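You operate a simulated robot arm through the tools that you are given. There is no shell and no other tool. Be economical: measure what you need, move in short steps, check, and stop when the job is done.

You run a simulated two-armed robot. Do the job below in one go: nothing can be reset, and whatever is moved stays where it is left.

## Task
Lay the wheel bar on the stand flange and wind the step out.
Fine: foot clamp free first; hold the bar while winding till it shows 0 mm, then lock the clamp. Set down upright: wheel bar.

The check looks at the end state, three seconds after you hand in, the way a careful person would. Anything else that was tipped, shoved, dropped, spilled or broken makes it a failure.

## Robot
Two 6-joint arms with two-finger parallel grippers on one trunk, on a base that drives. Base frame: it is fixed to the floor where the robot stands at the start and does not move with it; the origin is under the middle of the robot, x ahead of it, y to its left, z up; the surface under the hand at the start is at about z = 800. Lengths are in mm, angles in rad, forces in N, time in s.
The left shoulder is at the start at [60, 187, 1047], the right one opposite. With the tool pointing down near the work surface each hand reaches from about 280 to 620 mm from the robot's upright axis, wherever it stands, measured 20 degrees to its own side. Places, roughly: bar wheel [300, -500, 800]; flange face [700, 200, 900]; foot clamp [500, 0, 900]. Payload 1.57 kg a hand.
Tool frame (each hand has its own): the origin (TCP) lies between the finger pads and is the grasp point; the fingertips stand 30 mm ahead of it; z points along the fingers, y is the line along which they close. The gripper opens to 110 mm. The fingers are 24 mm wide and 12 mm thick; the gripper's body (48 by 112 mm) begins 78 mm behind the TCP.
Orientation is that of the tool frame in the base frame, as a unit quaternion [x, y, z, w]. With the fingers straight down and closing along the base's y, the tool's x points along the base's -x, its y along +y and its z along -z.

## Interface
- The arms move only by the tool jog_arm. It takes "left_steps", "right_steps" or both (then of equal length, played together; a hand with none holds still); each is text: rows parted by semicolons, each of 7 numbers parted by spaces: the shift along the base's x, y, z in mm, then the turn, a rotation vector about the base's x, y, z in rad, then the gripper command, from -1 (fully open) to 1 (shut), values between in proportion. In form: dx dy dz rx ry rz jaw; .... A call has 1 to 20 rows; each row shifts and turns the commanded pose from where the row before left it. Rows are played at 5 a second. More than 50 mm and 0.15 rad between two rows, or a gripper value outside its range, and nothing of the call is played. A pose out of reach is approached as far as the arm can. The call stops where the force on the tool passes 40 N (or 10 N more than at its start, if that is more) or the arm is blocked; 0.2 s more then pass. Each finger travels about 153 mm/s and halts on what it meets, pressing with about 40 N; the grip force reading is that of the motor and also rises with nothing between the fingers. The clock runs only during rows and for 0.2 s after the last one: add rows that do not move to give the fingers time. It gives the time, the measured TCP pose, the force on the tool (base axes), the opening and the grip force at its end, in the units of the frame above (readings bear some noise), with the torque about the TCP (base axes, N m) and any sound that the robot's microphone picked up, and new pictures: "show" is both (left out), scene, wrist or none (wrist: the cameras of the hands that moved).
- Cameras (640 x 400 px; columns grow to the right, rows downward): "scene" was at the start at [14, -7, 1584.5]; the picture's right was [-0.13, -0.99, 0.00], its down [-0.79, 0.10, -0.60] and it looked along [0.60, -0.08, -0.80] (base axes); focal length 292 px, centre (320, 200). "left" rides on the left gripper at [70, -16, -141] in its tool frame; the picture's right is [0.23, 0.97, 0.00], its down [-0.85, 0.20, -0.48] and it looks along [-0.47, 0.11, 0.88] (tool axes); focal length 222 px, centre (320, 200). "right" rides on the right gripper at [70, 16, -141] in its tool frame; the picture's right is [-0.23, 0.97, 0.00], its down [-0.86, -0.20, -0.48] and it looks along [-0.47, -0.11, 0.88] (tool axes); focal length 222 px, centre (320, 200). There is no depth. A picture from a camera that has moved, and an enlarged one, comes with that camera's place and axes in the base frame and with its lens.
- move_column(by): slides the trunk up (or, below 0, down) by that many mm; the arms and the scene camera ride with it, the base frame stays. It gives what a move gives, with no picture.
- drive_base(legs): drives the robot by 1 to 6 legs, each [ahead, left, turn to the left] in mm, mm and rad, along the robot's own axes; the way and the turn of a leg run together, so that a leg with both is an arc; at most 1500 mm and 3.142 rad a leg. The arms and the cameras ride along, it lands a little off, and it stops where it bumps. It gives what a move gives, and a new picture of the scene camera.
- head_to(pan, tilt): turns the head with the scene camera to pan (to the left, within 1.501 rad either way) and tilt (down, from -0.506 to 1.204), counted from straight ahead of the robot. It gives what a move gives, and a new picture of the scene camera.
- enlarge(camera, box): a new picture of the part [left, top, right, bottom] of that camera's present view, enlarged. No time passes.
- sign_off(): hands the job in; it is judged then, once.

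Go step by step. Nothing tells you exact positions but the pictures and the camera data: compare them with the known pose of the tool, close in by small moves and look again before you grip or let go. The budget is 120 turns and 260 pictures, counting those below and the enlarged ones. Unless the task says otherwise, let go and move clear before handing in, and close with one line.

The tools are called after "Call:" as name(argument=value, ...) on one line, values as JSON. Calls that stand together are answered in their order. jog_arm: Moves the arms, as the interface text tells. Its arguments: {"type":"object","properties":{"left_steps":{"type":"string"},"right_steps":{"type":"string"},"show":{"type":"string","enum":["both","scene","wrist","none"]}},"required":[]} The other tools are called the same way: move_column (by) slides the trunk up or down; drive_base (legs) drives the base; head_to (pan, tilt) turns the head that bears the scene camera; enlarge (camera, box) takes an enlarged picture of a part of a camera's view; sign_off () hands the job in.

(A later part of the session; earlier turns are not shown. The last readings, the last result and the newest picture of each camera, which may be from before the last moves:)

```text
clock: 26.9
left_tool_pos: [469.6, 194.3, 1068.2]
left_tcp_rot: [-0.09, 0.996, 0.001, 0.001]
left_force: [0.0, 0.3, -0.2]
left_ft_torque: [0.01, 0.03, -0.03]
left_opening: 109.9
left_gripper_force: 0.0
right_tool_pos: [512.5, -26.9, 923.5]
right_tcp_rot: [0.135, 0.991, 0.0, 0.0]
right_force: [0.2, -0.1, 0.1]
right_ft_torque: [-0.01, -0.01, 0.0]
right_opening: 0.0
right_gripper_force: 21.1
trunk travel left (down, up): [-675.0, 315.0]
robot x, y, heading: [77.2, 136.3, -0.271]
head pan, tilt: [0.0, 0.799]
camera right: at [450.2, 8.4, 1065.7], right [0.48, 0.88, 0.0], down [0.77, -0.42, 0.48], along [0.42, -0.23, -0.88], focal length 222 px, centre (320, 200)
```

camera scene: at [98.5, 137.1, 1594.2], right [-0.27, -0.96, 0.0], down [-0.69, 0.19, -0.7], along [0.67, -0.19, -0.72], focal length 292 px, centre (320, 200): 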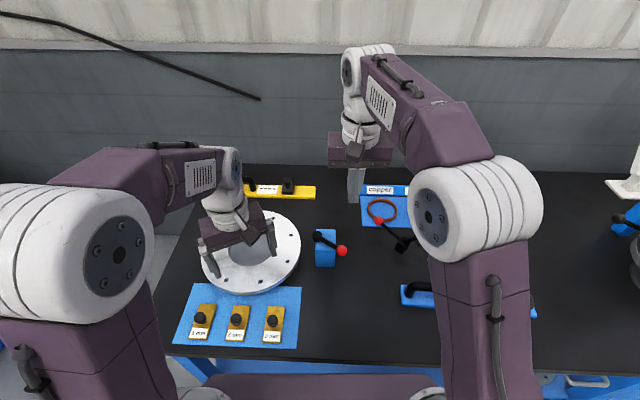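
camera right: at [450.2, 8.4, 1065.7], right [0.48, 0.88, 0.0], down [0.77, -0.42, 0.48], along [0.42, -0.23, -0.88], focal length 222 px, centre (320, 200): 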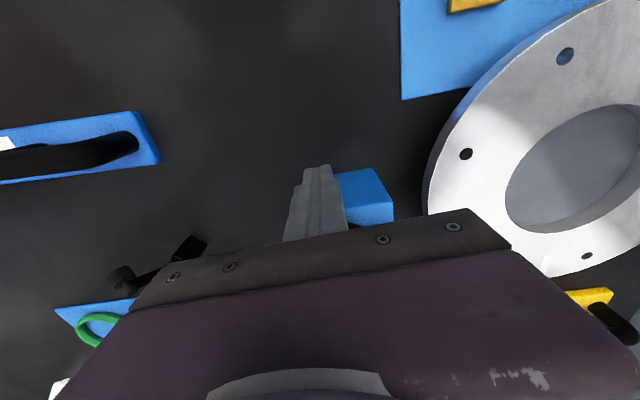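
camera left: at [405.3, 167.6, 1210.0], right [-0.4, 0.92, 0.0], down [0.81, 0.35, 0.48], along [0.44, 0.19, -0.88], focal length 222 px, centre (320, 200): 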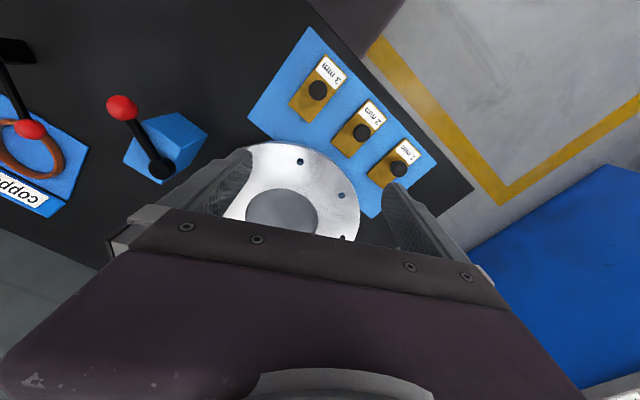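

Now pushing along the arc.

Call:
jog_arm(right_steps="5 -7 0 0 0 0 1;5 -8 0 0 0 0 1;5 -7 0 0 0 0 1;5 -7 0 0 0 0 1;5 -6 0 0 0 0 1;6 -5 0 0 0 0 1;6 -5 0 0 0 0 1;6 -4 0 0 0 0 1")

```text
clock: 28.7
left_tool_pos: [465.0, 196.7, 1070.7]
left_tcp_rot: [-0.09, 0.996, 0.0, 0.003]
left_force: [-0.5, 0.1, 0.1]
left_ft_torque: [0.0, -0.02, 0.0]
left_opening: 110.1
left_gripper_force: 0.1
right_tool_pos: [546.5, -73.3, 921.5]
right_tcp_rot: [0.135, 0.991, -0.002, -0.006]
right_force: [-32.5, 17.9, -6.3]
right_ft_torque: [0.39, 0.71, 0.21]
right_opening: 0.2
right_gripper_force: 21.6
trunk travel left (down, up): [-675.0, 315.0]
robot x, y, heading: [79.3, 137.2, -0.272]
head pan, tilt: [0.0, 0.799]
camera scene: at [89.5, 140.1, 1594.2], right [-0.27, -0.96, 0.0], down [-0.69, 0.19, -0.7], along [0.68, -0.19, -0.71], focal length 292 px, centre (320, 200)
camera right: at [486.2, -38.0, 1066.2], right [0.48, 0.88, -0.01], down [0.78, -0.42, 0.47], along [0.41, -0.23, -0.88], focal length 222 px, centre (320, 200)
```

scene: 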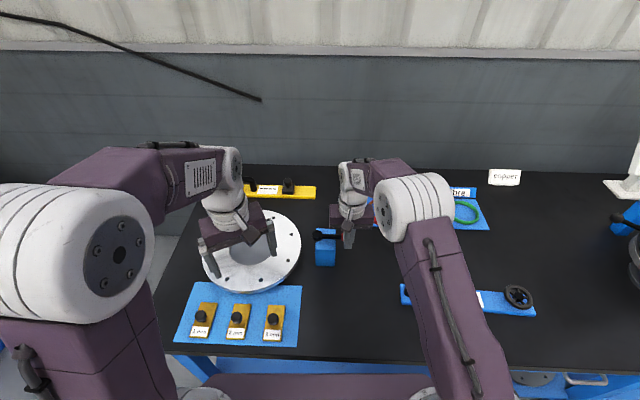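
right: 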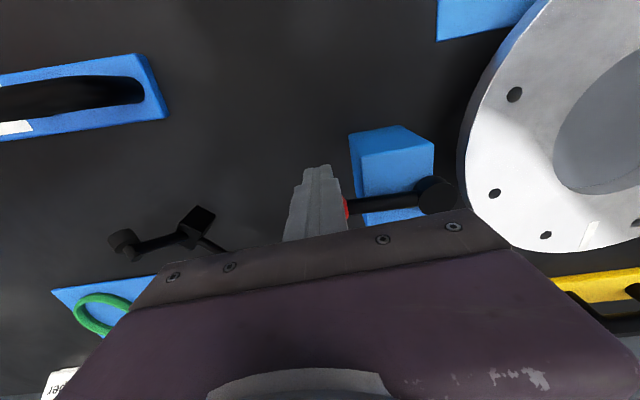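

The lever hit its stop after about 70-85° of travel, so it's now at the opposite end. I'll back off and look at it.

Call:
jog_arm(right_steps="-10 5 0 0 0 0 1;-10 5 0 0 0 0 1;0 0 40 0 0 0 1;0 0 45 0 0 0 1;0 0 45 0 0 0 0;-10 -30 40 0 0 0 -1;-10 -40 0 0 0 0 -1;0 0 0 0 0 0 -1")

Call:
enlarge(camera="scene", box=[180, 180, 380, 310])

```text
refused: row 6 steps farther than a row can; nothing moved
```

```text
3.08 times, centred on (280, 245) of scene
camera zoom: at [89.5, 140.1, 1594.2], right [-0.27, -0.96, 0.0], down [-0.69, 0.19, -0.7], along [0.68, -0.19, -0.71], focal length 898 px, centre (443, 62)
```

zoom: 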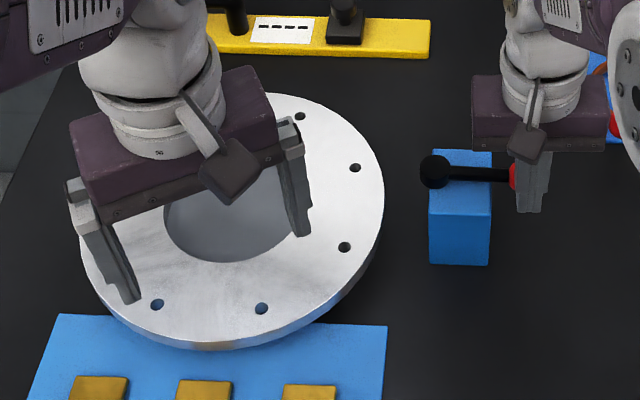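

Call:
jog_arm(right_steps="-10 5 0 0 0 0 1;-10 5 0 0 0 0 1;0 0 40 0 0 0 1;0 0 45 0 0 0 1;0 0 45 0 0 0 0;-10 -30 30 0 0 0 -1;-10 -40 0 0 0 0 -1;0 0 0 0 0 0 -1", left_steps="0 0 0 0 0 0 -1;-20 0 20 0 0 0 -1;-30 0 20 0 0 0 -1;-30 0 0 0 0 0 -1;0 30 0 0 0 0 -1;0 30 0 0 0 0 -1;0 20 0 0 0 0 -1;0 0 0 0 0 0 -1")

Call:
enlarge(camera="scene", box=[180, 180, 380, 310])

Call:
enlarge(camera="right", box=[340, 0, 640, 260])

```text
clock: 30.5
left_tool_pos: [390.8, 275.6, 1109.3]
left_tcp_rot: [-0.09, 0.996, 0.001, 0.0]
left_force: [0.4, 0.3, 0.9]
left_ft_torque: [0.03, 0.01, -0.03]
left_opening: 110.2
left_gripper_force: 0.0
right_tool_pos: [514.8, -137.1, 1081.9]
right_tcp_rot: [0.135, 0.991, -0.001, -0.001]
right_force: [-0.5, -0.5, -0.2]
right_ft_torque: [-0.02, 0.01, 0.01]
right_opening: 110.1
right_gripper_force: 0.0
trunk travel left (down, up): [-675.0, 315.0]
robot x, y, heading: [73.7, 139.3, -0.271]
head pan, tilt: [0.0, 0.799]
camera scene: at [97.5, 136.8, 1594.2], right [-0.27, -0.96, 0.0], down [-0.69, 0.19, -0.7], along [0.67, -0.19, -0.72], focal length 292 px, centre (320, 200)
camera right: at [453.6, -101.4, 1225.3], right [0.48, 0.88, 0.0], down [0.77, -0.42, 0.48], along [0.42, -0.23, -0.88], focal length 222 px, centre (320, 200)
camera left: at [324.6, 247.0, 1250.7], right [-0.4, 0.92, 0.0], down [0.81, 0.35, 0.48], along [0.44, 0.19, -0.88], focal length 222 px, centre (320, 200)
```

scene: 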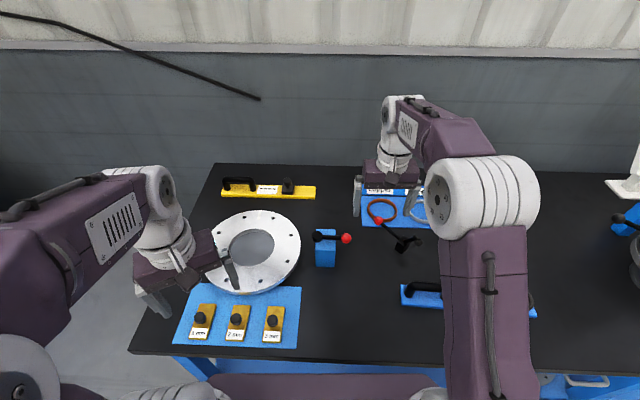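
right: 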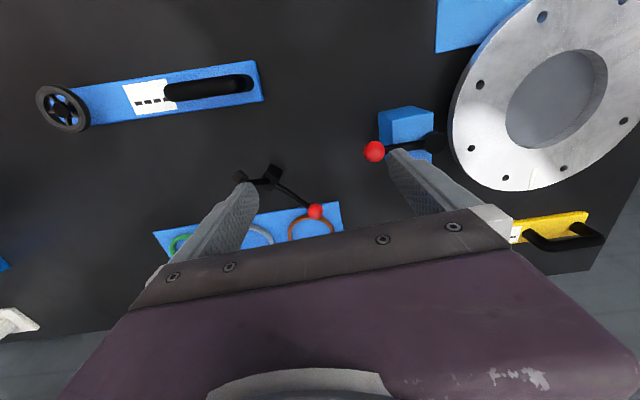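
left: 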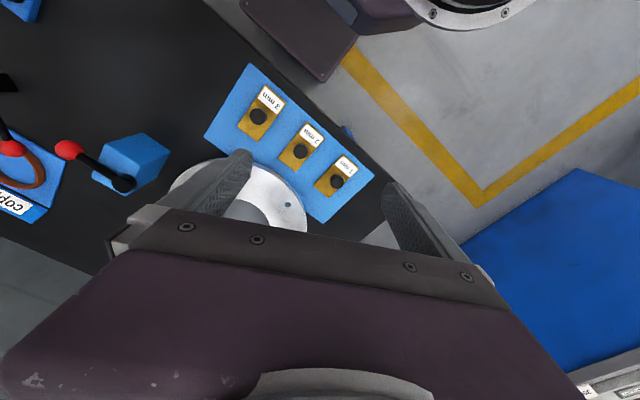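

```text
3.08 times, centred on (280, 245) of scene
camera zoom: at [97.5, 136.8, 1594.2], right [-0.27, -0.96, 0.0], down [-0.69, 0.19, -0.7], along [0.67, -0.19, -0.72], focal length 898 px, centre (443, 62)
```

zoom: 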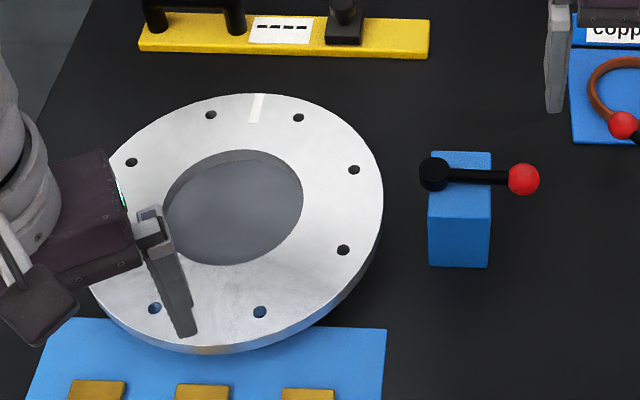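

```text
1.54 times, centred on (490, 130) of right
camera zoom: at [453.6, -101.4, 1225.3], right [0.48, 0.88, 0.0], down [0.77, -0.42, 0.48], along [0.42, -0.23, -0.88], focal length 342 px, centre (58, 308)
```

zoom: 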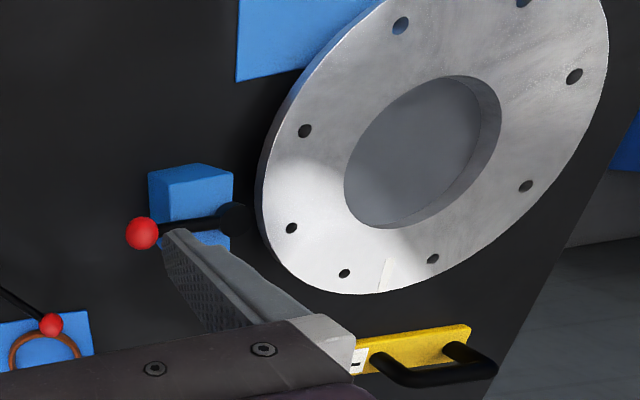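

The lever is now crosswise to the block, at the other end of its travel. The flange face is at about z 868, centred near (634, 191), radius about 140. Next I'll bring the right hand over the bar, turning it so the fingers close across the bar's width.

Call:
jog_arm(right_steps="-28 -36 0 0 0 0.15 -1;-28 -36 0 0 0 0.15 -1;-28 -36 0 0 0 0.15 -1;-28 -36 0 0 0 0.15 -1;-28 -36 0 0 0 0.15 -1;-28 -36 0 0 0 0.15 -1;0 0 0 0 0 0.15 -1;0 0 0 0 0 0.15 -1;0 0 0 0 0 0.15 -1;0 0 0 0 0 0.12 -1;0 0 0 0 0 0 -1")

```text
clock: 32.9
left_tool_pos: [390.0, 273.3, 1109.9]
left_tcp_rot: [-0.09, 0.996, 0.001, 0.001]
left_force: [0.1, 0.2, -0.5]
left_ft_torque: [-0.01, -0.03, 0.03]
left_opening: 110.4
left_gripper_force: 0.0
right_tool_pos: [347.0, -354.6, 1082.5]
right_tcp_rot: [-0.565, 0.825, 0.0, 0.0]
right_force: [-0.2, 0.3, 0.9]
right_ft_torque: [0.02, 0.02, 0.01]
right_opening: 110.2
right_gripper_force: 0.1
trunk travel left (down, up): [-675.0, 315.0]
robot x, y, heading: [77.1, 138.2, -0.268]
head pan, tilt: [0.0, 0.799]
camera scene: at [96.9, 135.3, 1594.3], right [-0.27, -0.96, 0.0], down [-0.69, 0.19, -0.7], along [0.67, -0.19, -0.72], focal length 292 px, centre (320, 200)
camera right: at [307.3, -412.0, 1225.5], right [-0.83, 0.56, 0.0], down [0.5, 0.72, 0.48], along [0.27, 0.4, -0.88], focal length 222 px, centre (320, 200)
```

scene: 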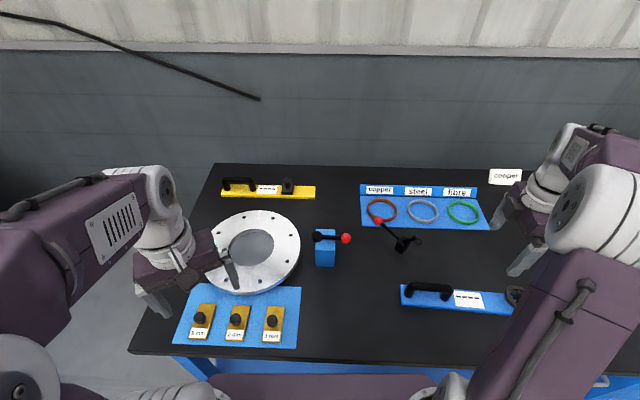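
right: 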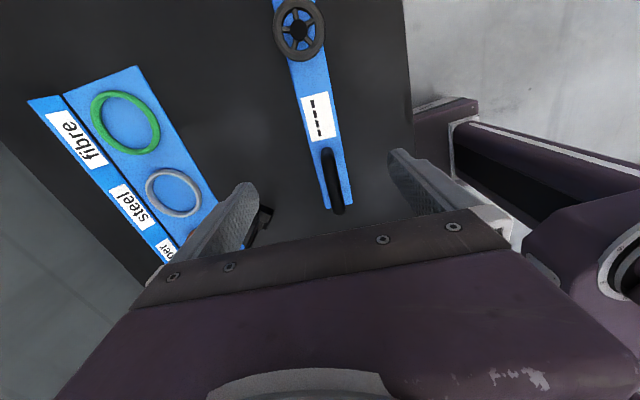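

The fingers line up with the bar's width (heading about 68°). The bar's middle is at about (342, -357), top near z 825. I'll centre and descend to just above the table.

Call:
jog_arm(right_steps="-4 2 -45 0 0 0 -1;0 0 -45 0 0 0 -1;0 0 -45 0 0 0 -1;0 0 -45 0 0 0 -1;0 0 -40 0 0 0 -1;0 0 -15 0 0 0 -1;0 0 -8 0 0 0 -1;0 0 0 0 0 0 -1")

```text
clock: 34.7
left_tool_pos: [389.5, 275.3, 1109.3]
left_tcp_rot: [-0.09, 0.996, 0.001, 0.001]
left_force: [-0.5, -1.2, 0.6]
left_ft_torque: [0.02, -0.01, -0.03]
left_opening: 109.9
left_gripper_force: 0.1
right_tool_pos: [342.0, -353.8, 839.6]
right_tcp_rot: [-0.565, 0.825, 0.0, -0.001]
right_force: [1.3, 0.6, 0.5]
right_ft_torque: [-0.01, -0.02, 0.0]
right_opening: 110.2
right_gripper_force: 0.0
trunk travel left (down, up): [-675.0, 315.0]
robot x, y, heading: [78.8, 136.8, -0.271]
head pan, tilt: [0.0, 0.799]
camera scene: at [97.0, 135.5, 1594.2], right [-0.27, -0.96, 0.0], down [-0.69, 0.19, -0.7], along [0.67, -0.19, -0.72], focal length 292 px, centre (320, 200)
camera right: at [303.1, -410.3, 982.6], right [-0.82, 0.57, 0.0], down [0.5, 0.72, 0.48], along [0.27, 0.39, -0.88], focal length 222 px, centre (320, 200)
```

scene: 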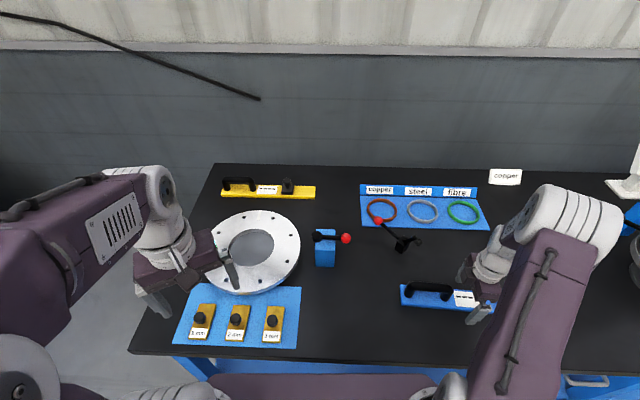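
right: 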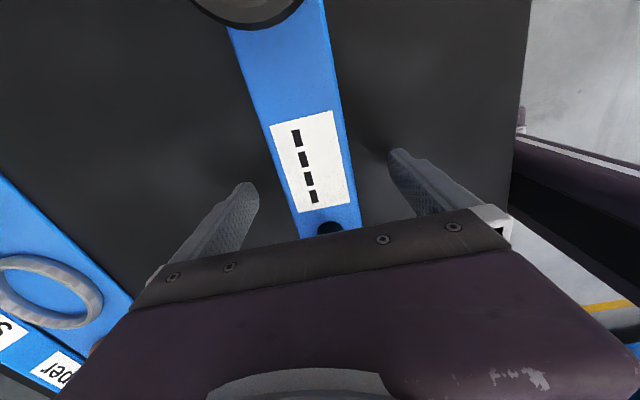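

The hand is centred over the bar. I'll descend in small steps to find the table height.

Call:
jog_arm(right_steps="0 0 -4 0 0 0 -1;0 0 -4 0 0 0 -1;0 0 -3 0 0 0 -1;0 0 -3 0 0 0 -1", show="wrist")

Call:
enlarge(camera="scene", box=[390, 260, 530, 340])

```text
clock: 35.7
left_tool_pos: [386.9, 277.0, 1110.9]
left_tcp_rot: [-0.088, 0.996, -0.001, 0.001]
left_force: [0.0, 0.6, -0.9]
left_ft_torque: [-0.01, 0.0, 0.02]
left_opening: 109.9
left_gripper_force: 0.1
right_tool_pos: [341.8, -351.7, 830.1]
right_tcp_rot: [-0.564, 0.826, -0.004, 0.0]
right_force: [-1.2, -7.4, 41.1]
right_ft_torque: [1.04, 2.16, 0.22]
right_opening: 109.2
right_gripper_force: 0.0
trunk travel left (down, up): [-675.0, 315.0]
robot x, y, heading: [77.7, 139.0, -0.27]
head pan, tilt: [0.0, 0.799]
camera right: at [302.3, -408.7, 973.4], right [-0.82, 0.57, -0.01], down [0.49, 0.73, 0.48], along [0.28, 0.39, -0.88], focal length 222 px, centre (320, 200)
```

right: 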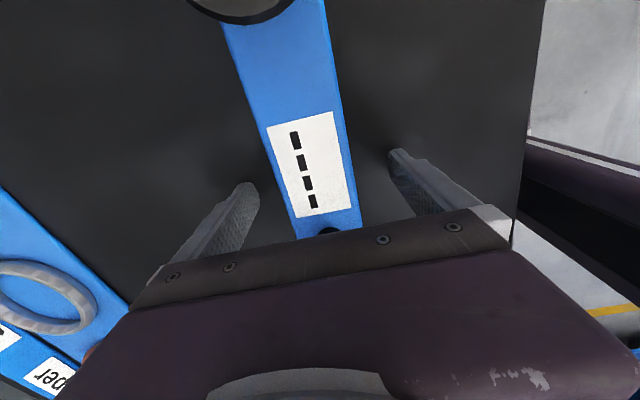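

```text
4.57 times, centred on (460, 300) of scene
camera zoom: at [93.6, 139.6, 1595.1], right [-0.27, -0.96, 0.0], down [-0.69, 0.19, -0.7], along [0.67, -0.19, -0.71], focal length 1334 px, centre (-320, -257)
```

zoom: 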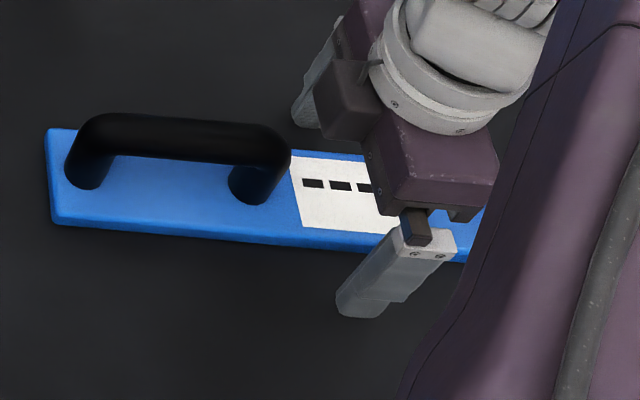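

The table is at z 800 and the bar is about 20 mm thick. I'll rise 4 mm and close on the bar's sides.

Call:
jog_arm(right_steps="0 0 8 0 0 0 -1;0 0 0 0 0 0 -0.3;0 0 0 0 0 0 0;0 0 0 0 0 0 0.3;0 0 0 0 0 0 1;0 0 0 0 0 0 1", show="wrist")

```text
clock: 37.1
left_tool_pos: [390.3, 272.4, 1110.2]
left_tcp_rot: [-0.091, 0.996, 0.0, 0.001]
left_force: [-0.5, 0.0, -0.1]
left_ft_torque: [-0.02, 0.01, 0.0]
left_opening: 109.8
left_gripper_force: 0.0
right_tool_pos: [344.2, -352.6, 833.8]
right_tcp_rot: [-0.564, 0.826, 0.002, 0.0]
right_force: [0.2, 0.0, 0.0]
right_ft_torque: [0.09, -0.03, -0.01]
right_opening: 59.8
right_gripper_force: 40.1
trunk travel left (down, up): [-675.0, 315.0]
robot x, y, heading: [77.1, 141.1, -0.272]
head pan, tilt: [0.0, 0.799]
camera right: at [303.8, -410.1, 976.2], right [-0.82, 0.57, 0.0], down [0.5, 0.72, 0.48], along [0.27, 0.4, -0.88], focal length 222 px, centre (320, 200)
```

right: 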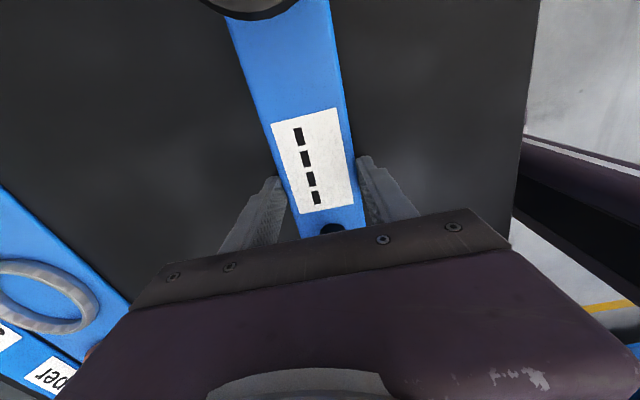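

Gripped at 60 mm width. I'll lift a little and check balance.

Call:
jog_arm(right_steps="0 0 5 0 0 0 1;0 0 10 0 0 0 1;0 0 15 0 0 0 1;0 0 0 0 0 0 1")

Call:
enlarge(camera="scene", box=[390, 260, 530, 340])

```text
clock: 38.1
left_tool_pos: [390.1, 272.8, 1108.6]
left_tcp_rot: [-0.09, 0.996, 0.002, 0.001]
left_force: [0.1, 0.0, -0.1]
left_ft_torque: [0.01, -0.03, -0.01]
left_opening: 110.3
left_gripper_force: 0.0
right_tool_pos: [342.6, -352.1, 862.7]
right_tcp_rot: [-0.564, 0.826, 0.001, 0.0]
right_force: [0.0, 0.2, -8.3]
right_ft_torque: [0.08, -0.02, 0.02]
right_opening: 59.6
right_gripper_force: 39.8
trunk travel left (down, up): [-675.0, 315.0]
robot x, y, heading: [73.8, 138.8, -0.271]
head pan, tilt: [0.0, 0.799]
camera scene: at [97.8, 134.0, 1594.2], right [-0.27, -0.96, 0.0], down [-0.69, 0.19, -0.7], along [0.67, -0.19, -0.72], focal length 292 px, centre (320, 200)
camera right: at [303.8, -410.2, 1006.2], right [-0.82, 0.57, 0.0], down [0.5, 0.72, 0.48], along [0.27, 0.4, -0.88], focal length 222 px, centre (320, 200)
```

scene: 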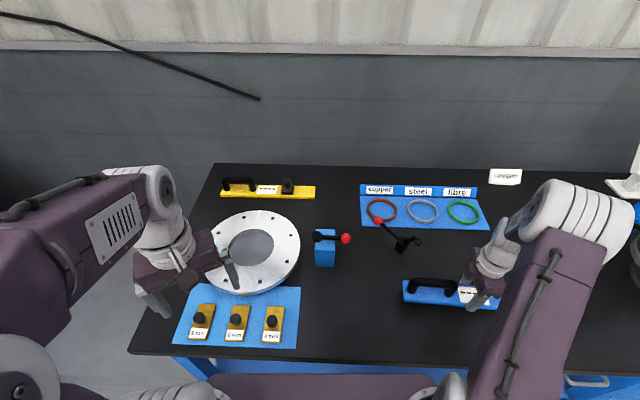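
right: 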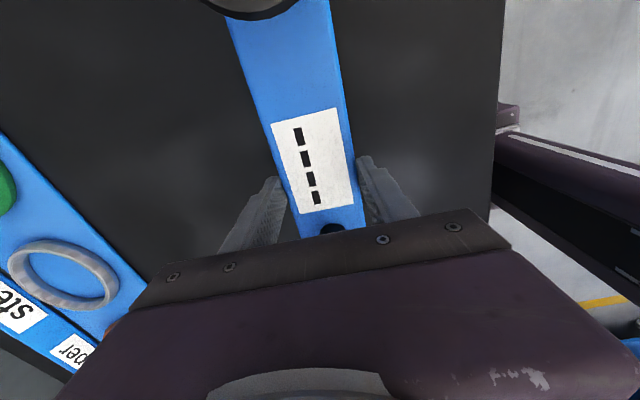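

```text
4.57 times, centred on (460, 300) of scene
camera zoom: at [97.8, 134.0, 1594.2], right [-0.27, -0.96, 0.0], down [-0.69, 0.19, -0.7], along [0.67, -0.19, -0.72], focal length 1334 px, centre (-320, -257)
```

zoom: 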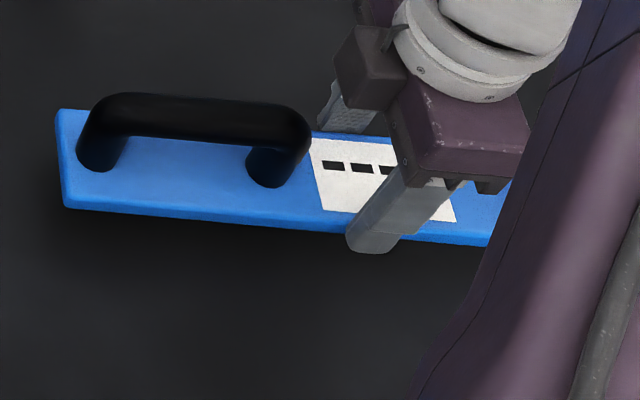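

Level, about 0.85 kg, with almost no torque: a good grip near the balance point. I'll lift it well clear and drive left 230 mm.

Call:
jog_arm(right_steps="0 0 40 0 0 0 1;0 0 40 0 0 0 1;0 0 40 0 0 0 1;0 0 40 0 0 0 1", show="none")

Call:
drive_base(legs=[[0, 230, 0]])

```text
clock: 39.1
left_tool_pos: [390.4, 273.0, 1108.8]
left_tcp_rot: [-0.09, 0.996, 0.002, 0.0]
left_force: [-0.5, 0.0, 0.0]
left_ft_torque: [-0.01, 0.0, -0.01]
left_opening: 110.0
left_gripper_force: 0.1
right_tool_pos: [343.5, -352.3, 1023.4]
right_tcp_rot: [-0.564, 0.826, 0.0, 0.0]
right_force: [0.1, 0.0, -6.5]
right_ft_torque: [0.06, -0.06, 0.0]
right_opening: 59.5
right_gripper_force: 39.8
trunk travel left (down, up): [-675.0, 315.0]
robot x, y, heading: [79.4, 141.1, -0.271]
head pan, tilt: [0.0, 0.799]
```

```text
clock: 40.8
left_tool_pos: [450.1, 492.5, 1109.2]
left_tcp_rot: [-0.089, 0.996, 0.002, 0.001]
left_force: [-0.4, -0.1, -0.1]
left_ft_torque: [0.01, -0.03, -0.03]
left_opening: 110.0
left_gripper_force: 0.1
right_tool_pos: [405.9, -133.0, 1023.5]
right_tcp_rot: [-0.564, 0.826, 0.0, 0.001]
right_force: [0.5, -0.5, -8.0]
right_ft_torque: [0.11, -0.02, 0.02]
right_opening: 59.4
right_gripper_force: 40.0
trunk travel left (down, up): [-675.0, 315.0]
robot x, y, heading: [138.8, 357.5, -0.271]
head pan, tilt: [0.0, 0.799]
camera scene: at [158.0, 352.2, 1594.2], right [-0.27, -0.96, 0.0], down [-0.69, 0.19, -0.7], along [0.67, -0.18, -0.72], focal length 292 px, centre (320, 200)
```

scene: 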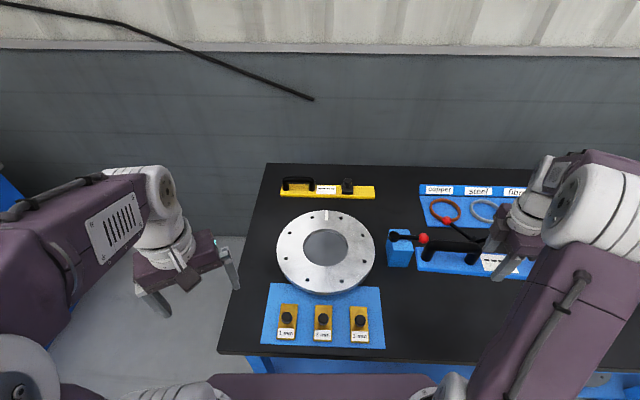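

Clear view of the flange now. Zooming for its precise position.

Call:
enlarge(camera="scene", box=[255, 190, 435, 305])

Call:
enlarge(camera="left", box=[0, 0, 320, 220])

```text
3.48 times, centred on (345, 248) of scene
camera zoom: at [158.0, 352.2, 1594.2], right [-0.27, -0.96, 0.0], down [-0.69, 0.19, -0.7], along [0.67, -0.18, -0.72], focal length 1015 px, centre (233, 35)
```

zoom: 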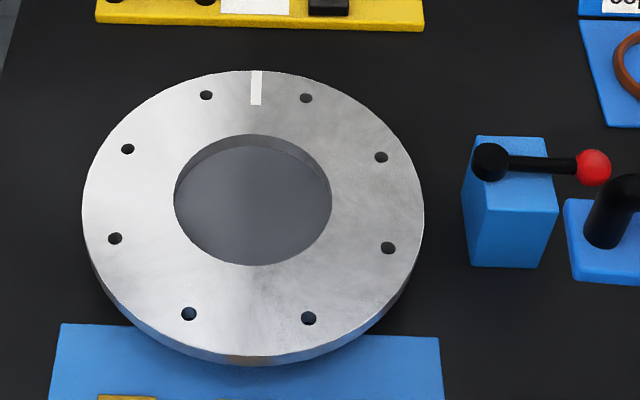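

```text
1.82 times, centred on (160, 110) of left
camera zoom: at [385.1, 463.3, 1250.9], right [-0.4, 0.92, 0.0], down [0.81, 0.35, 0.48], along [0.44, 0.19, -0.88], focal length 404 px, centre (611, 364)
```

zoom: 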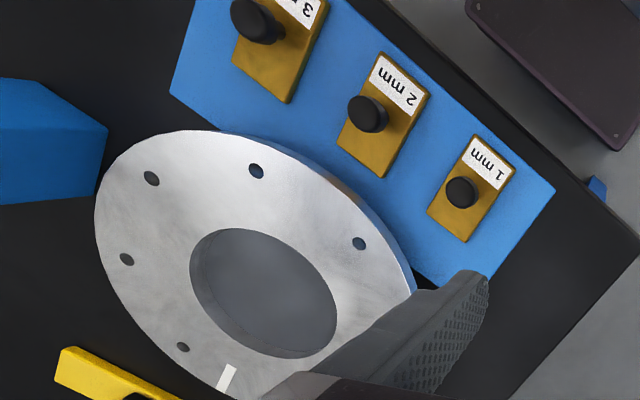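

Flange centre is about (646, 200). I'll carry the bar over it with the handle on the left, shifted slightly left so the wheel stays clear of the clamp block, turned square to the bench.

Call:
jog_arm(right_steps="27 38 0 0 0 0.011 1;27 38 0 0 0 0.011 1;27 38 0 0 0 0.011 1;27 38 0 0 0 0.011 1;27 38 0 0 0 0.011 1;27 38 0 0 0 0.011 1;27 38 0 0 0 0.011 1;27 38 0 0 0 0.011 1;27 38 0 0 0 0.011 1;0 0 -30 0 0 0 1;0 0 0 0 0 0 1")

Call:
enlarge(camera="scene", box=[255, 170, 435, 305])

```text
clock: 43.2
left_tool_pos: [450.5, 491.8, 1109.0]
left_tcp_rot: [-0.089, 0.996, 0.001, 0.0]
left_force: [-0.7, 0.1, -0.5]
left_ft_torque: [-0.02, 0.0, 0.02]
left_opening: 110.1
left_gripper_force: 0.0
right_tool_pos: [648.9, 209.8, 993.3]
right_tcp_rot: [-0.604, 0.797, 0.001, 0.0]
right_force: [-0.3, -0.2, -7.4]
right_ft_torque: [0.09, -0.04, -0.02]
right_opening: 59.6
right_gripper_force: 40.3
trunk travel left (down, up): [-675.0, 315.0]
robot x, y, heading: [136.1, 359.5, -0.271]
head pan, tilt: [0.0, 0.799]
camera scene: at [158.5, 354.2, 1594.2], right [-0.27, -0.96, 0.0], down [-0.69, 0.19, -0.7], along [0.67, -0.19, -0.72], focal length 292 px, centre (320, 200)
camera right: at [615.7, 148.7, 1135.8], right [-0.88, 0.48, 0.0], down [0.42, 0.77, 0.48], along [0.23, 0.42, -0.88], focal length 222 px, centre (320, 200)
```

scene: 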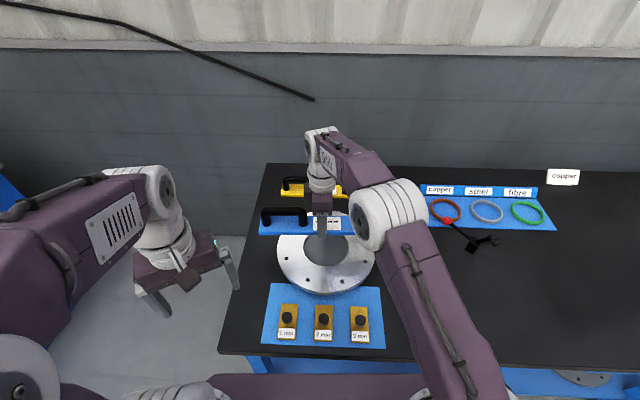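
right: 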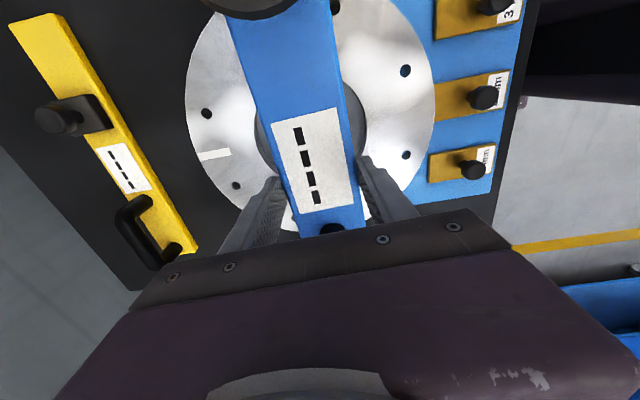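

```text
2.96 times, centred on (345, 238) of scene
camera zoom: at [158.5, 354.2, 1594.2], right [-0.27, -0.96, 0.0], down [-0.69, 0.19, -0.7], along [0.67, -0.19, -0.72], focal length 864 px, centre (246, 89)
```

zoom: 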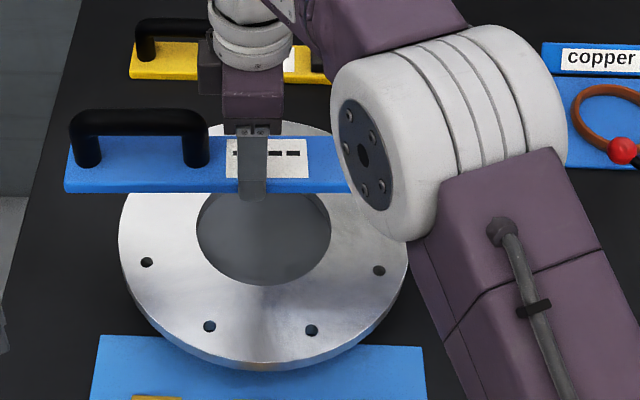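

The flange centre checks out at about (651, 197); the bar axis is within a few mm. Descending gently.

Call:
jog_arm(right_steps="4 -1 -40 0 0 0 1;0 0 -30 0 0 0 1;0 0 -8 0 0 0 1;0 0 -4 0 0 0 1;0 0 0 0 0 0 1")

Call:
enlarge(camera="scene", box=[255, 170, 435, 305])

```text
clock: 44.4
left_tool_pos: [451.3, 492.8, 1108.8]
left_tcp_rot: [-0.09, 0.996, 0.001, -0.001]
left_force: [-0.5, 0.6, -0.5]
left_ft_torque: [0.03, 0.0, 0.02]
left_opening: 109.9
left_gripper_force: 0.0
right_tool_pos: [652.6, 209.3, 910.5]
right_tcp_rot: [-0.604, 0.797, 0.0, 0.0]
right_force: [-0.3, -0.1, -7.7]
right_ft_torque: [0.08, -0.05, -0.04]
right_opening: 59.9
right_gripper_force: 39.5
trunk travel left (down, up): [-675.0, 315.0]
robot x, y, heading: [136.8, 358.7, -0.269]
head pan, tilt: [0.0, 0.799]
camera scene: at [158.8, 354.1, 1594.2], right [-0.27, -0.96, 0.0], down [-0.69, 0.19, -0.7], along [0.67, -0.19, -0.72], focal length 292 px, centre (320, 200)
camera right: at [619.2, 147.2, 1053.4], right [-0.88, 0.48, 0.0], down [0.42, 0.77, 0.48], along [0.23, 0.42, -0.88], focal length 222 px, centre (320, 200)
```

scene: 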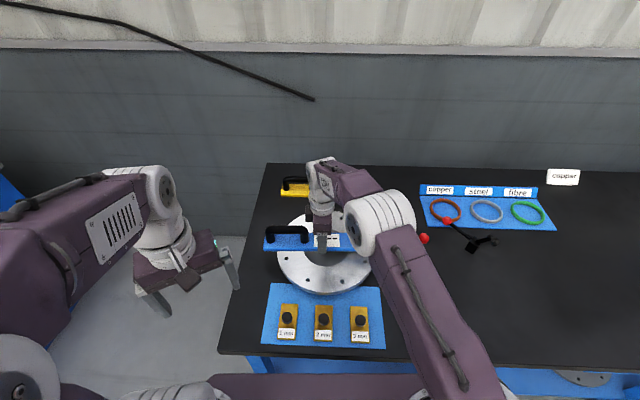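
right: 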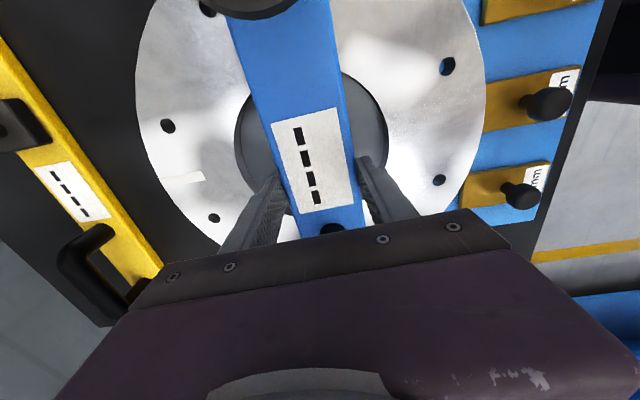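

```text
2.96 times, centred on (345, 238) of scene
camera zoom: at [158.8, 354.1, 1594.2], right [-0.27, -0.96, 0.0], down [-0.69, 0.19, -0.7], along [0.67, -0.19, -0.72], focal length 864 px, centre (246, 89)
```

zoom: 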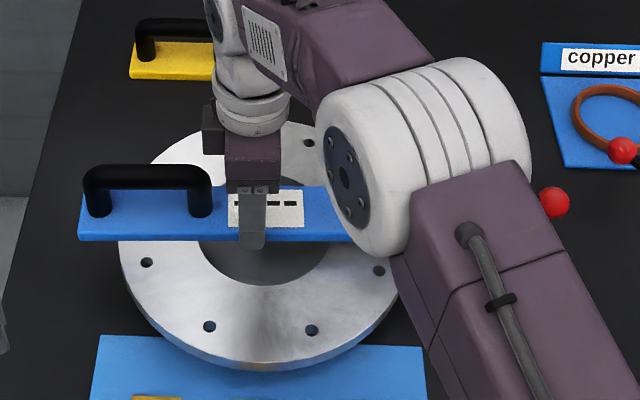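

Nearly there. A small centring shift, then slow steps down.

Call:
jog_arm(right_steps="3.2 -5 -2 0 0 0 1;0 0 -2 0 0 0 1;0 0 -2 0 0 0 1;0 0 -2 0 0 0 1;0 0 -1 0 0 0 1", show="none")

```text
clock: 45.6
left_tool_pos: [450.7, 494.0, 1109.8]
left_tcp_rot: [-0.09, 0.996, 0.0, 0.0]
left_force: [-0.2, 0.5, 0.1]
left_ft_torque: [0.02, -0.01, 0.01]
left_opening: 110.0
left_gripper_force: 0.1
right_tool_pos: [655.6, 204.0, 901.4]
right_tcp_rot: [-0.604, 0.797, 0.001, -0.001]
right_force: [0.6, 0.9, -8.1]
right_ft_torque: [0.11, 0.01, 0.0]
right_opening: 59.5
right_gripper_force: 40.0
trunk travel left (down, up): [-675.0, 315.0]
robot x, y, heading: [136.9, 354.8, -0.269]
head pan, tilt: [0.0, 0.799]
```

Call:
jog_arm(right_steps="0 0 -2 0 0 0 1;0 0 -2 0 0 0 1;0 0 -2 0 0 0 1;0 0 -2 0 0 0 1", show="none")

Call:
enlarge(camera="scene", box=[255, 190, 435, 305])

```text
clock: 46.6
left_tool_pos: [450.6, 493.1, 1108.4]
left_tcp_rot: [-0.09, 0.996, 0.001, 0.0]
left_force: [0.1, -0.6, 0.6]
left_ft_torque: [-0.03, 0.03, -0.01]
left_opening: 110.1
left_gripper_force: 0.1
right_tool_pos: [656.4, 203.5, 893.3]
right_tcp_rot: [-0.604, 0.797, 0.0, 0.0]
right_force: [-0.7, 0.3, -7.8]
right_ft_torque: [0.11, -0.02, -0.02]
right_opening: 59.9
right_gripper_force: 39.5
trunk travel left (down, up): [-675.0, 315.0]
robot x, y, heading: [134.3, 356.5, -0.272]
head pan, tilt: [0.0, 0.799]
```

```text
3.48 times, centred on (345, 248) of scene
camera zoom: at [159.0, 353.9, 1594.2], right [-0.27, -0.96, 0.0], down [-0.69, 0.19, -0.7], along [0.67, -0.19, -0.72], focal length 1015 px, centre (233, 35)
```

zoom: 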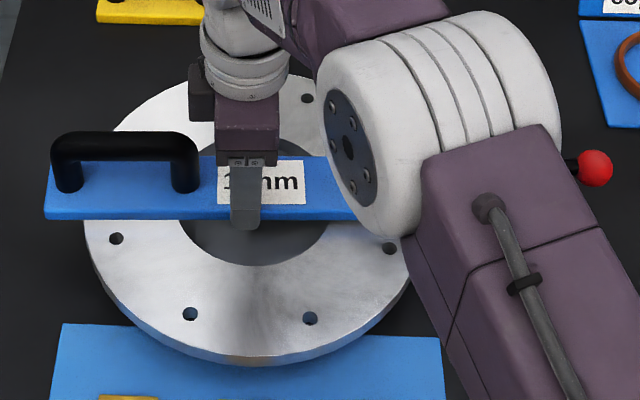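

The display has woken up ("1? mm"). I'll continue down until the bar's weight transfers to the flange.

Call:
jog_arm(right_steps="0 0 -1 0 0 0 1;0 0 -1 0 0 0 1;0 0 -1 0 0 0 1;0 0 -1 0 0 0 1", show="wrist")

```text
clock: 47.6
left_tool_pos: [451.2, 493.3, 1107.9]
left_tcp_rot: [-0.09, 0.996, 0.001, 0.0]
left_force: [1.5, 0.1, 0.6]
left_ft_torque: [0.01, -0.01, -0.01]
left_opening: 110.1
left_gripper_force: 0.1
right_tool_pos: [656.1, 203.6, 890.9]
right_tcp_rot: [-0.605, 0.797, 0.0, 0.0]
right_force: [-0.4, 0.0, -6.6]
right_ft_torque: [0.11, 0.02, -0.02]
right_opening: 59.9
right_gripper_force: 40.0
trunk travel left (down, up): [-675.0, 315.0]
robot x, y, heading: [140.4, 356.3, -0.271]
head pan, tilt: [0.0, 0.799]
camera right: at [622.6, 141.7, 1032.5], right [-0.88, 0.48, 0.0], down [0.42, 0.77, 0.48], along [0.23, 0.42, -0.88], focal length 222 px, centre (320, 200)
```

right: 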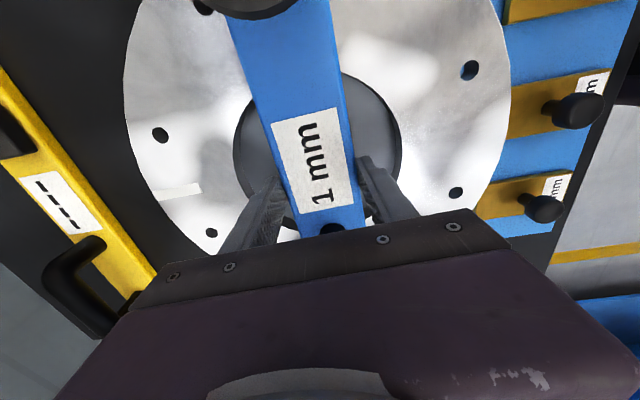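

Call:
jog_arm(right_steps="0 0 -1 0 0 0 1;0 0 -1 0 0 0 1;0 0 -1 0 0 0 1;0 0 -1 0 0 0 1;0 0 -1 0 0 0 1", show="wrist")

```text
clock: 48.8
left_tool_pos: [448.4, 492.6, 1109.7]
left_tcp_rot: [-0.09, 0.996, 0.001, 0.001]
left_force: [0.2, 0.3, -0.1]
left_ft_torque: [0.01, 0.01, -0.02]
left_opening: 109.9
left_gripper_force: 0.1
right_tool_pos: [655.6, 202.8, 888.3]
right_tcp_rot: [-0.604, 0.797, -0.002, 0.003]
right_force: [6.5, -5.4, 23.6]
right_ft_torque: [-0.62, 0.3, 0.06]
right_opening: 59.8
right_gripper_force: 40.1
trunk travel left (down, up): [-675.0, 315.0]
robot x, y, heading: [137.2, 359.4, -0.27]
head pan, tilt: [0.0, 0.799]
camera right: at [621.2, 141.7, 1030.8], right [-0.88, 0.48, -0.01], down [0.42, 0.77, 0.48], along [0.24, 0.42, -0.88], focal length 222 px, centre (320, 200)
```

right: 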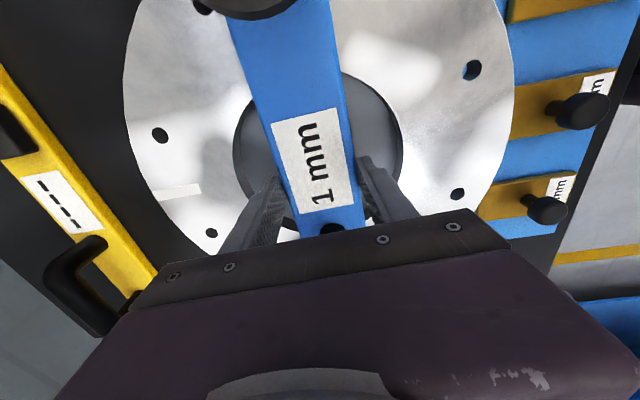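

Contact: the flange face is at about z 856 and the display reads "1 mm". I'll relax the pressure, open, and lift away.

Call:
jog_arm(right_steps="0 0 2 0 0 0 1;0 0 1 0 0 0 0.2;0 0 0 0 0 0 -0.2;0 0 0 0 0 0 -0.3;0 0 20 0 0 0 -0.5;0 0 40 0 0 0 -0.5;0 0 45 0 0 0 -0.5;0 0 40 0 0 0 -0.5;-10 -45 0 0 0 0 -1;-10 -45 0 0 0 0 -1;-10 -45 0 0 0 0 -1")

Call:
enlarge(camera="scene", box=[255, 180, 435, 305])

```text
clock: 51.2
left_tool_pos: [450.3, 492.7, 1109.2]
left_tcp_rot: [-0.09, 0.996, 0.002, 0.001]
left_force: [0.2, -0.8, -0.8]
left_ft_torque: [-0.01, -0.01, 0.01]
left_opening: 109.7
left_gripper_force: 0.0
right_tool_pos: [625.3, 68.7, 1033.1]
right_tcp_rot: [-0.605, 0.796, 0.001, 0.002]
right_force: [0.7, -0.5, 0.4]
right_ft_torque: [0.02, 0.01, -0.02]
right_opening: 109.9
right_gripper_force: 0.0
trunk travel left (down, up): [-675.0, 315.0]
robot x, y, heading: [140.6, 357.0, -0.268]
head pan, tilt: [0.0, 0.799]
camera scene: at [157.3, 352.9, 1594.2], right [-0.27, -0.96, 0.0], down [-0.69, 0.19, -0.7], along [0.67, -0.18, -0.72], focal length 292 px, centre (320, 200)
camera right: at [591.8, 6.6, 1175.8], right [-0.88, 0.48, 0.0], down [0.42, 0.77, 0.48], along [0.23, 0.42, -0.88], focal length 222 px, centre (320, 200)
```

scene: 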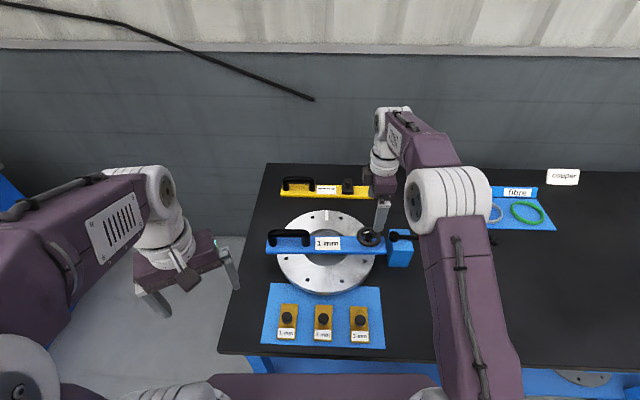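
right: 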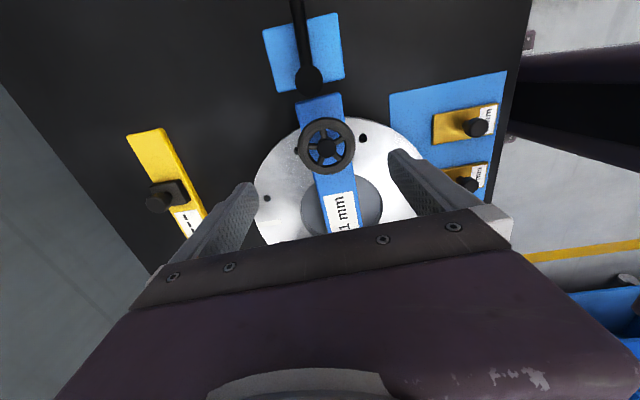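

```text
3.20 times, centred on (345, 242) of scene
camera zoom: at [157.3, 352.9, 1594.2], right [-0.27, -0.96, 0.0], down [-0.69, 0.19, -0.7], along [0.67, -0.18, -0.72], focal length 934 px, centre (240, 64)
```

zoom: 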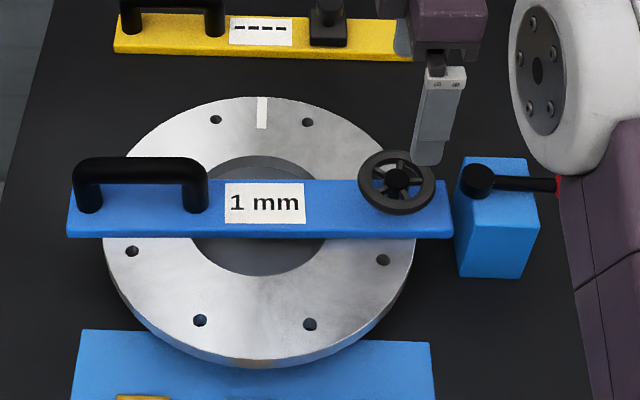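

The bar lies across the flange through its centre and reads "1 mm". Now the left hand goes over the handle, turned so its fingers close across the bar.

Call:
jog_arm(left_steps="0 0 0 0 0 -0.144 -1;0 0 0 0 0 -0.144 -1;0 0 0 0 0 -0.144 -1;0 0 0 0 0 -0.144 -1;0 0 0 0 0 -0.144 -1;0 0 0 0 0 -0.144 -1;34 -27 -10 0 0 -0.144 -1;34 -27 -10 0 0 -0.144 -1;34 -27 -10 0 0 -0.144 -1;34 -27 -10 0 0 -0.144 -1;34 -27 -10 0 0 -0.144 -1;34 -29 -10 0 0 -0.144 -1;34 -29 -9 0 0 -0.144 -1;0 0 0 0 0 -0.144 -0.5;0 0 0 0 0 0 -0.3")

```text
clock: 54.4
left_tool_pos: [687.9, 300.3, 1038.1]
left_tcp_rot: [0.795, 0.607, -0.001, 0.0]
left_force: [-0.6, 0.1, -0.5]
left_ft_torque: [0.02, 0.02, 0.01]
left_opening: 71.5
left_gripper_force: 0.1
right_tool_pos: [624.7, 70.0, 1032.0]
right_tcp_rot: [-0.604, 0.797, 0.001, 0.0]
right_force: [0.0, -0.3, 0.2]
right_ft_torque: [-0.01, 0.0, 0.03]
right_opening: 110.1
right_gripper_force: 0.1
trunk travel left (down, up): [-675.0, 315.0]
robot x, y, heading: [134.4, 355.4, -0.271]
head pan, tilt: [0.0, 0.799]
camera scene: at [157.9, 354.1, 1594.2], right [-0.27, -0.96, 0.0], down [-0.69, 0.19, -0.7], along [0.67, -0.19, -0.72], focal length 292 px, centre (320, 200)
camera left: at [691.5, 372.2, 1180.7], right [1.0, -0.04, 0.0], down [-0.03, -0.88, 0.48], along [-0.02, -0.48, -0.88], focal length 222 px, centre (320, 200)
```

scene: 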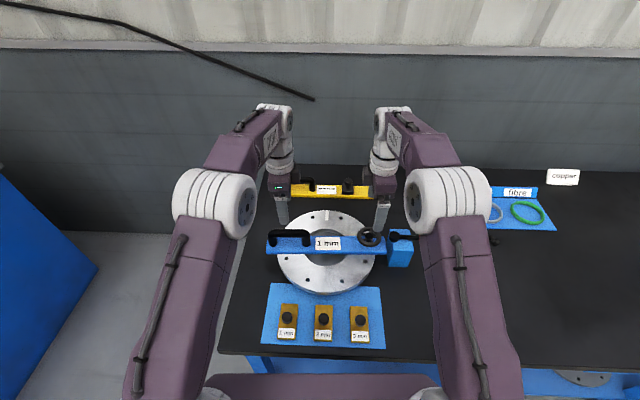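
left: 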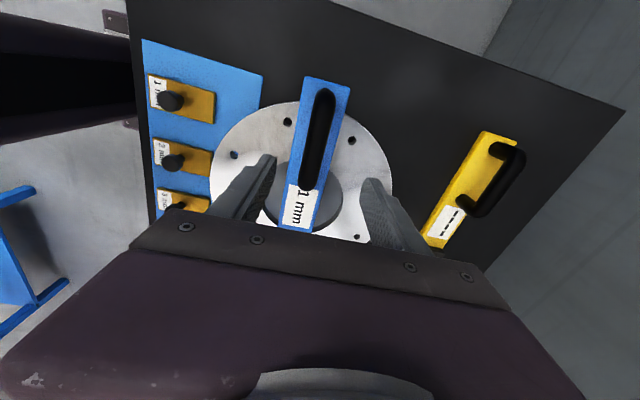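

The left hand is centred over the handle. I'll descend to just above it and check.

Call:
jog_arm(left_steps="0 0 -40 0 0 0 -0.3;0 0 -38 0 0 0 -0.3;0 0 0 0 0 0 -0.3")

Call:
enlarge(camera="scene", box=[245, 170, 425, 295])

```text
clock: 55.2
left_tool_pos: [687.0, 300.5, 962.5]
left_tcp_rot: [0.795, 0.607, -0.001, 0.001]
left_force: [0.2, 0.2, 0.1]
left_ft_torque: [0.0, -0.06, -0.02]
left_opening: 71.7
left_gripper_force: 0.1
right_tool_pos: [626.1, 69.8, 1033.5]
right_tcp_rot: [-0.605, 0.796, -0.001, 0.0]
right_force: [0.6, 0.3, 0.0]
right_ft_torque: [0.01, -0.03, -0.02]
right_opening: 109.9
right_gripper_force: 0.1
trunk travel left (down, up): [-675.0, 315.0]
robot x, y, heading: [138.7, 359.3, -0.272]
head pan, tilt: [0.0, 0.799]
camera scene: at [157.2, 354.3, 1594.3], right [-0.27, -0.96, 0.0], down [-0.69, 0.19, -0.7], along [0.67, -0.19, -0.72], focal length 292 px, centre (320, 200)
camera left: at [690.2, 373.0, 1103.4], right [1.0, -0.04, 0.0], down [-0.03, -0.88, 0.48], along [-0.02, -0.48, -0.88], focal length 222 px, centre (320, 200)
```

scene: 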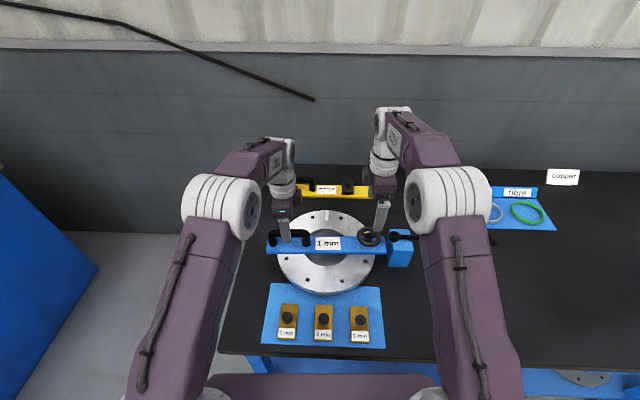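
left: 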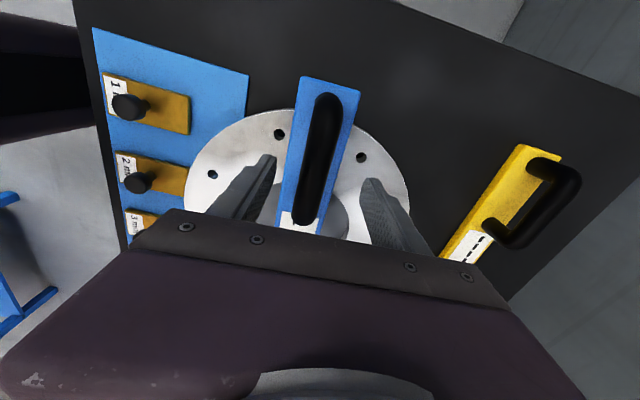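

```text
3.20 times, centred on (335, 232) of scene
camera zoom: at [157.2, 354.3, 1594.3], right [-0.27, -0.96, 0.0], down [-0.69, 0.19, -0.7], along [0.67, -0.19, -0.72], focal length 934 px, centre (272, 96)
```

zoom: 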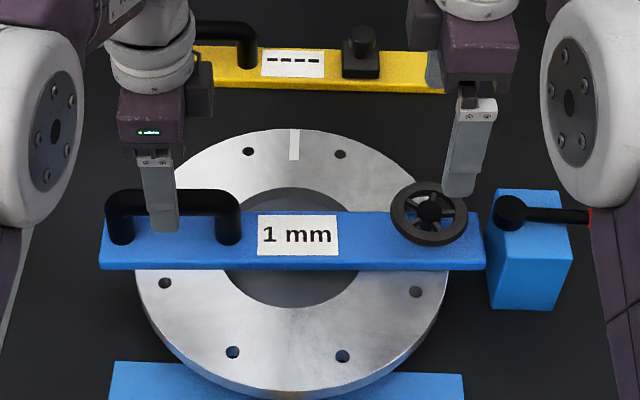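

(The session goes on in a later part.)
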